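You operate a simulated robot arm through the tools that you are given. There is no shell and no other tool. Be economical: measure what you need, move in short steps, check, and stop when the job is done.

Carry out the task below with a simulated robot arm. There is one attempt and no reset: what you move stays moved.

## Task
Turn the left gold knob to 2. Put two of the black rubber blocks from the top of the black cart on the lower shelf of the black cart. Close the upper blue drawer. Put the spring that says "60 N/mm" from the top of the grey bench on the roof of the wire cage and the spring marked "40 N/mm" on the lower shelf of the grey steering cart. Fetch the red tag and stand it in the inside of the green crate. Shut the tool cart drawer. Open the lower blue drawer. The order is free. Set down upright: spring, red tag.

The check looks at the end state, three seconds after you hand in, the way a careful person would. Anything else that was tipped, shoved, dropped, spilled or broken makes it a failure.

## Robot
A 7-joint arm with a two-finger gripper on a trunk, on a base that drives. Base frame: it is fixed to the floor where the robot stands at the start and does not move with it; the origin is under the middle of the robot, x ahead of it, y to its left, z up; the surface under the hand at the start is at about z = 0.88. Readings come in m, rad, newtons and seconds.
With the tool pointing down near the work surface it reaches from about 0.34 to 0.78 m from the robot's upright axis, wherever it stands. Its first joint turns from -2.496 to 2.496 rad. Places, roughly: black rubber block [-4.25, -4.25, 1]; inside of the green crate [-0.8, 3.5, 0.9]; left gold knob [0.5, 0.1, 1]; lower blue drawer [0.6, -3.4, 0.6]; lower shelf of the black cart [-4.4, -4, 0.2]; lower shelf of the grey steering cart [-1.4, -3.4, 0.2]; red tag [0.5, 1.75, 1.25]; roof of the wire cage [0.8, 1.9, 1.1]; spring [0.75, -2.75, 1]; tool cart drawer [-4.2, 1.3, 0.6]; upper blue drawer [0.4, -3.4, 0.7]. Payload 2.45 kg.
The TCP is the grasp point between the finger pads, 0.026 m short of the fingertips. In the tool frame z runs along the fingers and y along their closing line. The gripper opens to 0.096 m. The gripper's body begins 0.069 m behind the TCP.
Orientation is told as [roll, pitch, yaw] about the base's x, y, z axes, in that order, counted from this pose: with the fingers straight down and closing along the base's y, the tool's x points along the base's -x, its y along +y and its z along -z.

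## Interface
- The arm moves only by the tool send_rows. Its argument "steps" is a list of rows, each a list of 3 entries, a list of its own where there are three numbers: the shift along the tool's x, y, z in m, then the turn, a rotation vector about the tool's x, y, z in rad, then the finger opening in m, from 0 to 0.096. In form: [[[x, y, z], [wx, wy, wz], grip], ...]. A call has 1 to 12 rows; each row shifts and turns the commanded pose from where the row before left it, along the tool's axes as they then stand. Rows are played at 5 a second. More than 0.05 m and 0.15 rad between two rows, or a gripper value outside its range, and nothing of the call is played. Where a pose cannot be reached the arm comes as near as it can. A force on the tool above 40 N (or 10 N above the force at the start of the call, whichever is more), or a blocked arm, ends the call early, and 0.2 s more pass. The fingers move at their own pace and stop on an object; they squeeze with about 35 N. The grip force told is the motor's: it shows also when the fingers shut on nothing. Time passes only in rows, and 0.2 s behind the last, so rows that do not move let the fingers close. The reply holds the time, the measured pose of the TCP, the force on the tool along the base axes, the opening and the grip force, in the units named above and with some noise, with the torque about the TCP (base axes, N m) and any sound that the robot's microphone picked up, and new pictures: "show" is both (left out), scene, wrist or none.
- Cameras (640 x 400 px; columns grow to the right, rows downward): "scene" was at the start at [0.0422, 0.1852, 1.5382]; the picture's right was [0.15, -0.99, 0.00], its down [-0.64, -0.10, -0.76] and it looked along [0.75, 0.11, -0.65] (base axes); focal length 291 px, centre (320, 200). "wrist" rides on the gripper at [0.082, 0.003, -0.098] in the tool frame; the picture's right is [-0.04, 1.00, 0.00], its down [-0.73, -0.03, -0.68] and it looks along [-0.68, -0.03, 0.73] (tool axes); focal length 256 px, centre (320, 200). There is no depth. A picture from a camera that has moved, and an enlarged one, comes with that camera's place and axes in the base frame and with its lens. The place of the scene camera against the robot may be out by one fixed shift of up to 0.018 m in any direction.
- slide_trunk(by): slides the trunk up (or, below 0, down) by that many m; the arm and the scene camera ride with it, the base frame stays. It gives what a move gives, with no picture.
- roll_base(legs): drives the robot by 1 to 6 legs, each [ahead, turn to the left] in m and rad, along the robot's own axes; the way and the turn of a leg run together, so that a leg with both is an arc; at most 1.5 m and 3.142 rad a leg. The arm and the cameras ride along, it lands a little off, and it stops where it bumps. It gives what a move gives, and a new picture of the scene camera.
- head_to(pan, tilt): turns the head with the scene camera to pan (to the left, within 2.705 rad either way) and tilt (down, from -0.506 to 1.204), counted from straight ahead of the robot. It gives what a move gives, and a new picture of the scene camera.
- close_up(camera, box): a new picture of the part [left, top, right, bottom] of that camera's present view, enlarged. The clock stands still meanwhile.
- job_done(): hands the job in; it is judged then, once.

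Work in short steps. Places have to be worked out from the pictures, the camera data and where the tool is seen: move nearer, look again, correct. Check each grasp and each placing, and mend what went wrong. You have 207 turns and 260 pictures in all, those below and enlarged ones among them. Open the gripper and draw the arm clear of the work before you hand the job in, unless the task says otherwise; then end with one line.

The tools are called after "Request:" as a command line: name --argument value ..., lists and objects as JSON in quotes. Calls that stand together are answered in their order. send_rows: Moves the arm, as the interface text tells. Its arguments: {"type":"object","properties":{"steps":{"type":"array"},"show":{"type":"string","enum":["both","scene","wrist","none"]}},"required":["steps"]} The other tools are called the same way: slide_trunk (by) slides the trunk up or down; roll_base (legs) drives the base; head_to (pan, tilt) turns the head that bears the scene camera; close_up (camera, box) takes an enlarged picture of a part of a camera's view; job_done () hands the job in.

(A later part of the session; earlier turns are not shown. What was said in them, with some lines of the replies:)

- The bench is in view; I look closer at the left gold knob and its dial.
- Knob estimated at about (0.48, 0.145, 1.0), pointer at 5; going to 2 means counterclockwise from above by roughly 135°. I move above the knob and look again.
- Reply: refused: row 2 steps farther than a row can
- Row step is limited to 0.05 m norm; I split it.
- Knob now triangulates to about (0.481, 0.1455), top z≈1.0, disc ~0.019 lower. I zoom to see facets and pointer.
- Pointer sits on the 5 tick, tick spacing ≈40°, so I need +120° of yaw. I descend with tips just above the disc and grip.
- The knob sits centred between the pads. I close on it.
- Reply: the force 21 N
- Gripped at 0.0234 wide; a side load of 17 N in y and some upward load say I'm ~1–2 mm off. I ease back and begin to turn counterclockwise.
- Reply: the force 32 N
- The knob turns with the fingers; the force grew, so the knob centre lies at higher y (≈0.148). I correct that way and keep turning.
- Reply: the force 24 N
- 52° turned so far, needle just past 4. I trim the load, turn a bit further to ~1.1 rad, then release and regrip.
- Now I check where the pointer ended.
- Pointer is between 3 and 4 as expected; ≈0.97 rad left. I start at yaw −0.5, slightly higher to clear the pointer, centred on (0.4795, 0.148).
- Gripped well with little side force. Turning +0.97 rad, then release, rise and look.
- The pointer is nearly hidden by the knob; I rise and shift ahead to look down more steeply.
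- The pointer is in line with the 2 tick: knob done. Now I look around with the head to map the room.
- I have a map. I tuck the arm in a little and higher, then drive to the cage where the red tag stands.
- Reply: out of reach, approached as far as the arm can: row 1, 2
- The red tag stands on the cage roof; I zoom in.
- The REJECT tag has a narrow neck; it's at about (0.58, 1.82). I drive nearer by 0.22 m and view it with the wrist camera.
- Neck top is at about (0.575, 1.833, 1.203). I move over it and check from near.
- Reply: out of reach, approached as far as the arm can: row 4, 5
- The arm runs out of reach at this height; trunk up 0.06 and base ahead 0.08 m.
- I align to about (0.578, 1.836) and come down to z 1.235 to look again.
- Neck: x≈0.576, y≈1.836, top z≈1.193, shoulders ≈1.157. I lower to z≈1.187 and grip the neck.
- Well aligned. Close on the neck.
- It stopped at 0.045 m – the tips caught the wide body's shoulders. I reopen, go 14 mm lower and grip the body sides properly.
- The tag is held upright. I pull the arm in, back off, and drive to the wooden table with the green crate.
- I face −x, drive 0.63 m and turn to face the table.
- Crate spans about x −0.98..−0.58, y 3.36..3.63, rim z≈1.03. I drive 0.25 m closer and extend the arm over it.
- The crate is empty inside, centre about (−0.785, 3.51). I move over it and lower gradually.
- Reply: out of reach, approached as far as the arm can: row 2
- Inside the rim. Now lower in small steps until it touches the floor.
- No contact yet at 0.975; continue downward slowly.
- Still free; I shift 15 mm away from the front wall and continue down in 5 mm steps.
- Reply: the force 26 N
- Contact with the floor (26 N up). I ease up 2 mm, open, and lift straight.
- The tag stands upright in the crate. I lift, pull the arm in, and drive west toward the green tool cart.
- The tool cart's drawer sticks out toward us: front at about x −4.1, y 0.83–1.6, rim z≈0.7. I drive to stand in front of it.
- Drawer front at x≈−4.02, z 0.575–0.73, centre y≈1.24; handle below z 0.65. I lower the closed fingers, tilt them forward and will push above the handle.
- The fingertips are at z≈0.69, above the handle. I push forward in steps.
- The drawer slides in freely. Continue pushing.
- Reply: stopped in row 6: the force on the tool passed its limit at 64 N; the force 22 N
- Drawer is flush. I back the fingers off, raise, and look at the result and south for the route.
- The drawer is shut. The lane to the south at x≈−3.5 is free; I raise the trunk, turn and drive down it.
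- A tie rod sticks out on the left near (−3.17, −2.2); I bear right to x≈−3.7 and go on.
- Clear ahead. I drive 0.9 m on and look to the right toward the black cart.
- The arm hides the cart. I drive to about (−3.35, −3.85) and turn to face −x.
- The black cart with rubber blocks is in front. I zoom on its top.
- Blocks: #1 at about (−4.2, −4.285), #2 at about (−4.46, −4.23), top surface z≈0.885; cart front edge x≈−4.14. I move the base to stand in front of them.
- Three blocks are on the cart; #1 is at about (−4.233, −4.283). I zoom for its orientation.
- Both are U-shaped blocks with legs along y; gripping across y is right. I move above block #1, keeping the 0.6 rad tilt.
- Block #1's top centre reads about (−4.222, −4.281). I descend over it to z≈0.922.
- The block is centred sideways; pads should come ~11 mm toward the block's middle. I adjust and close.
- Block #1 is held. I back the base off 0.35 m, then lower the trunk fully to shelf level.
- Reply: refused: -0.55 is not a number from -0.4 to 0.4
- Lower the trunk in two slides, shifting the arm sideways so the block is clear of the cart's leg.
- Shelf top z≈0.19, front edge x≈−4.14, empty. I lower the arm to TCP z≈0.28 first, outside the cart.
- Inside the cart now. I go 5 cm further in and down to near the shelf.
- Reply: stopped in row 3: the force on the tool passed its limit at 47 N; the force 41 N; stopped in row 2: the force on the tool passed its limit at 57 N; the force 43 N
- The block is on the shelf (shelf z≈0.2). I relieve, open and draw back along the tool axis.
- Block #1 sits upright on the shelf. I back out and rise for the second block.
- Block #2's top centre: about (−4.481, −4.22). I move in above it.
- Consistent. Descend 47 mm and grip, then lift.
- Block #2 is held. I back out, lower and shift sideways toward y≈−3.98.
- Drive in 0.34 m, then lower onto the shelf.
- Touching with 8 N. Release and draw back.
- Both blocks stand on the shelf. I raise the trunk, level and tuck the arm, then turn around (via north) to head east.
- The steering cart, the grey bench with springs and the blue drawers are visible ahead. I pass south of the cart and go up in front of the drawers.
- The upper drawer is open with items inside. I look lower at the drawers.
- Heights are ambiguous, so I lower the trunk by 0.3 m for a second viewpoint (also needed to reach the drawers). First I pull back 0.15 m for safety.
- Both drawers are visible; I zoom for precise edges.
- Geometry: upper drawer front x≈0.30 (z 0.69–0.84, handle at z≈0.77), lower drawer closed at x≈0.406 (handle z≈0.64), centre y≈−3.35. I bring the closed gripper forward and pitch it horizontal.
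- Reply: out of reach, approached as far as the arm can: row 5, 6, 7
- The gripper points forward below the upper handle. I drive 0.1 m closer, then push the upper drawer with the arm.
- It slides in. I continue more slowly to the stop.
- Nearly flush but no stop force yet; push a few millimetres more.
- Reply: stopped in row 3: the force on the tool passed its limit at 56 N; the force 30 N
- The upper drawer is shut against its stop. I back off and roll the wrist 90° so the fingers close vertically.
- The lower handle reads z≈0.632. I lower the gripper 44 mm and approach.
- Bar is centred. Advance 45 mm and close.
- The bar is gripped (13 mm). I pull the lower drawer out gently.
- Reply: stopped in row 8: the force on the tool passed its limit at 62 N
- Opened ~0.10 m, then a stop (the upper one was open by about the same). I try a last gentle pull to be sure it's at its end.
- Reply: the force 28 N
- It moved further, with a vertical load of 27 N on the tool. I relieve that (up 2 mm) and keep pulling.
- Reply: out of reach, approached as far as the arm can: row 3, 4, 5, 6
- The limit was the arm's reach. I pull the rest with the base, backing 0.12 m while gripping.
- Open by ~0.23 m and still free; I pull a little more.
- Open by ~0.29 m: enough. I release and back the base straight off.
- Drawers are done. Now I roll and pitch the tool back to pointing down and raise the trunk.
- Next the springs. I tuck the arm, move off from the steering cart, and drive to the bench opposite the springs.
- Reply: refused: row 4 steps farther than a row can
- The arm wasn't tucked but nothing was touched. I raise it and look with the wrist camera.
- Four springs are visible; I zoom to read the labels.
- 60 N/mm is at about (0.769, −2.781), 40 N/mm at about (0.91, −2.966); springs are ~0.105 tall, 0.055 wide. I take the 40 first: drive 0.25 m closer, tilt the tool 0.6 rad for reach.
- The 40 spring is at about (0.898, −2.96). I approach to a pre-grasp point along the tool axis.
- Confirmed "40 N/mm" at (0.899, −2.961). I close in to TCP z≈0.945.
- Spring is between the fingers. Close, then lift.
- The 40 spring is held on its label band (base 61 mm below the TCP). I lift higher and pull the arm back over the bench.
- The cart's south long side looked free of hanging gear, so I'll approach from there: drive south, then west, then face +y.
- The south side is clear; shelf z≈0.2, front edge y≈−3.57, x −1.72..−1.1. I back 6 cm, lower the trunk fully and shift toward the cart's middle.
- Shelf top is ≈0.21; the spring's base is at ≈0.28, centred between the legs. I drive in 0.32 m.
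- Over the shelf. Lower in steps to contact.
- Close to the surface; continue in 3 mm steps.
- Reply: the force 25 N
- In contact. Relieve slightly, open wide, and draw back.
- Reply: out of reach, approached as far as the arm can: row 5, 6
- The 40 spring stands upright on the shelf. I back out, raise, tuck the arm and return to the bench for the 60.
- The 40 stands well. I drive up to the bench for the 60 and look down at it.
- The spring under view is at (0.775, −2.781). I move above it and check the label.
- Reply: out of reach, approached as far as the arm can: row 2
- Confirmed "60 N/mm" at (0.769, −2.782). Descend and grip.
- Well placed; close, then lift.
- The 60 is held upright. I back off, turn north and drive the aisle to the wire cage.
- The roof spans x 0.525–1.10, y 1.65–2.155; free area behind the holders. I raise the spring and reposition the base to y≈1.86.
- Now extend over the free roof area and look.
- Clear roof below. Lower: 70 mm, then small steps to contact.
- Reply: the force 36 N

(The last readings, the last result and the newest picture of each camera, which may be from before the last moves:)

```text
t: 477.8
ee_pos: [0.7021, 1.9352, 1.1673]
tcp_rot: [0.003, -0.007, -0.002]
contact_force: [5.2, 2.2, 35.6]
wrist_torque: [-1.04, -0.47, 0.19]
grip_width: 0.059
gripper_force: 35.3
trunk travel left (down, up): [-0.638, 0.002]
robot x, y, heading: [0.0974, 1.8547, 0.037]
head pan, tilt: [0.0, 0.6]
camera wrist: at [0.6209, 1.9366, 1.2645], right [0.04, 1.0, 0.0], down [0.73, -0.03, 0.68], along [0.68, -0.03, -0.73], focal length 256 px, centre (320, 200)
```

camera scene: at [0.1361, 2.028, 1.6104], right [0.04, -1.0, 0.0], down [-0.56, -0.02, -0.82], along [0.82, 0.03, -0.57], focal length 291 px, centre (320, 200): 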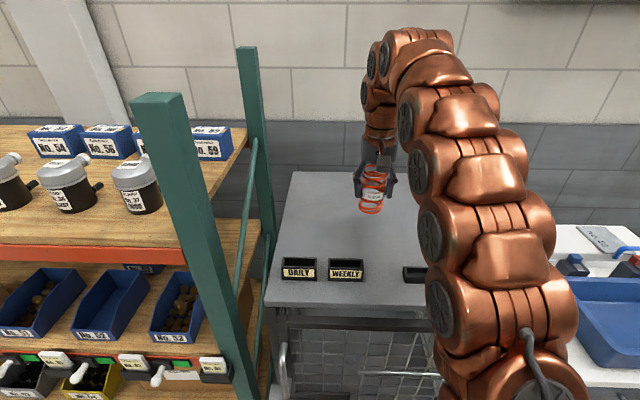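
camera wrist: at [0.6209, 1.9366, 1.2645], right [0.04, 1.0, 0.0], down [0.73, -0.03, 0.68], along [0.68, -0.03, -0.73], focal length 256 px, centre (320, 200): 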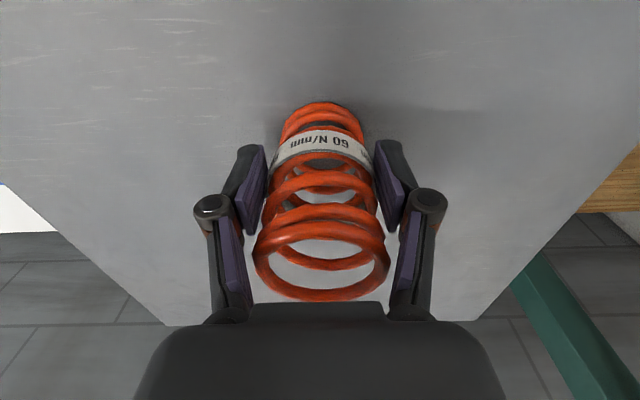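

In firm contact with the roof. I ease up 2 mm, open, and lift straight up.

Request:
send_rows --steps '[[[0, 0, -0.003], [0, 0, 0], 0.0], [[0, 0, 0], [0, 0, 0], 0.07], [[0, 0, 0], [0, 0, 0], 0.09], [[0, 0, 0], [0, 0, 0], 0.09], [[0, 0, -0.03], [0, 0, 0], 0.09], [[0, 0, -0.04], [0, 0, 0], 0.09], [[0, 0, -0.03], [0, 0, 0], 0.09], [[0.04, 0, -0.02], [0, 0, 0], 0.09], [[0, 0, 0], [0, 0, 0], 0.09]]' --show "both"

```text
t: 479.8
ee_pos: [0.6612, 1.9343, 1.2869]
tcp_rot: [0.001, -0.002, -0.002]
contact_force: [-1.0, -0.1, 0.8]
wrist_torque: [0.0, 0.01, 0.0]
grip_width: 0.09
gripper_force: 0.0
trunk travel left (down, up): [-0.638, 0.002]
robot x, y, heading: [0.0927, 1.8514, 0.043]
head pan, tilt: [0.0, 0.6]
camera scene: at [0.1352, 2.028, 1.6104], right [0.04, -1.0, 0.0], down [-0.56, -0.02, -0.83], along [0.82, 0.03, -0.56], focal length 291 px, centre (320, 200)
camera wrist: at [0.5809, 1.9359, 1.3869], right [0.04, 1.0, 0.0], down [0.73, -0.03, 0.68], along [0.68, -0.03, -0.73], focal length 256 px, centre (320, 200)
```

scene: 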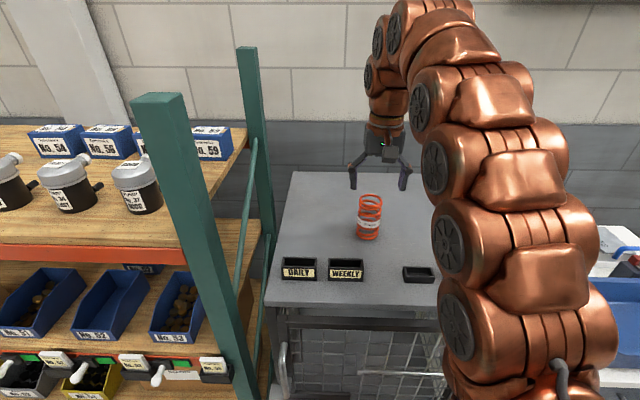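
wrist: 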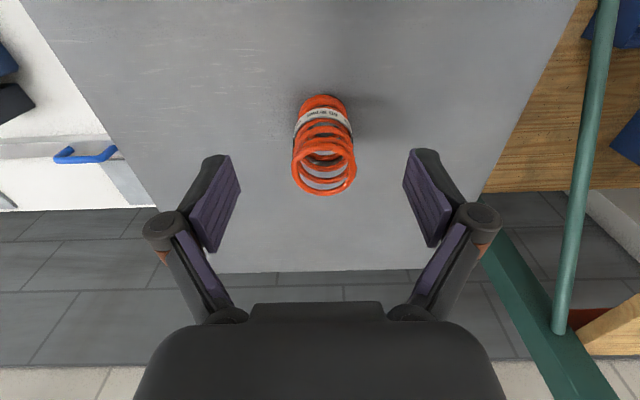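

The 60 spring stands upright on the roof. I draw the arm and base clear.

Request:
roll_base --legs '[[-0.35, 0]]'

Request:
close_up --camera "scene" --box '[200, 80, 440, 260]'

```text
t: 482.0
ee_pos: [0.311, 1.9213, 1.2878]
tcp_rot: [-0.001, -0.001, 0.0]
contact_force: [0.6, -0.3, -0.1]
wrist_torque: [-0.03, 0.04, -0.01]
grip_width: 0.0903
gripper_force: 0.0
trunk travel left (down, up): [-0.638, 0.002]
robot x, y, heading: [-0.2543, 1.8432, 0.039]
head pan, tilt: [0.0, 0.6]
camera scene: at [-0.2154, 2.015, 1.6104], right [0.04, -1.0, 0.0], down [-0.56, -0.02, -0.82], along [0.82, 0.03, -0.57], focal length 291 px, centre (320, 200)
```

scene: 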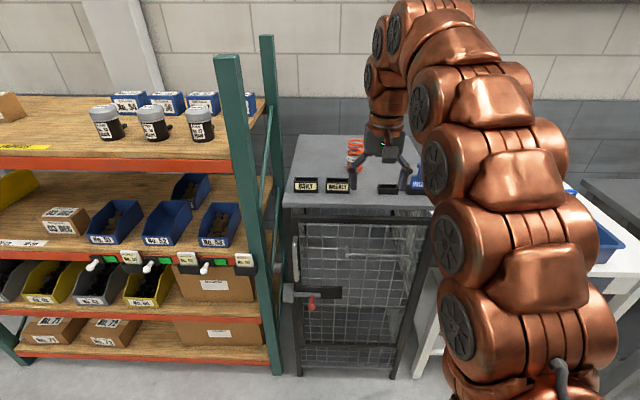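

```text
2.22 times, centred on (320, 170) of scene
camera zoom: at [-0.2154, 2.015, 1.6104], right [0.04, -1.0, 0.0], down [-0.56, -0.02, -0.82], along [0.82, 0.03, -0.57], focal length 646 px, centre (320, 267)
```

zoom: 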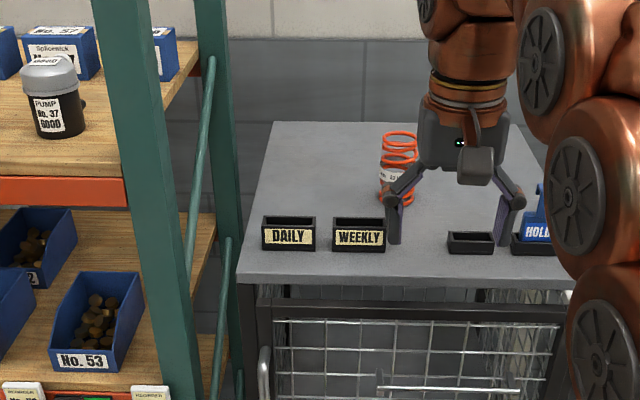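

All the parts are placed, the gripper is open and the arm is clear of the work, so I hand the job in.

Request:
job_done

```text
The job is handed in.
```

The job is done and handed in; I checked each result in the pictures as I went: the left gold knob is at 2, two rubber blocks are on the black cart's lower shelf, and the upper blue drawer and the tool cart drawer are shut. The lower blue drawer is pulled out about 0.29 m, the 60 N/mm spring stands on the cage roof, the 40 N/mm spring stands on the steering cart's lower shelf, and the red tag stands in the green crate.
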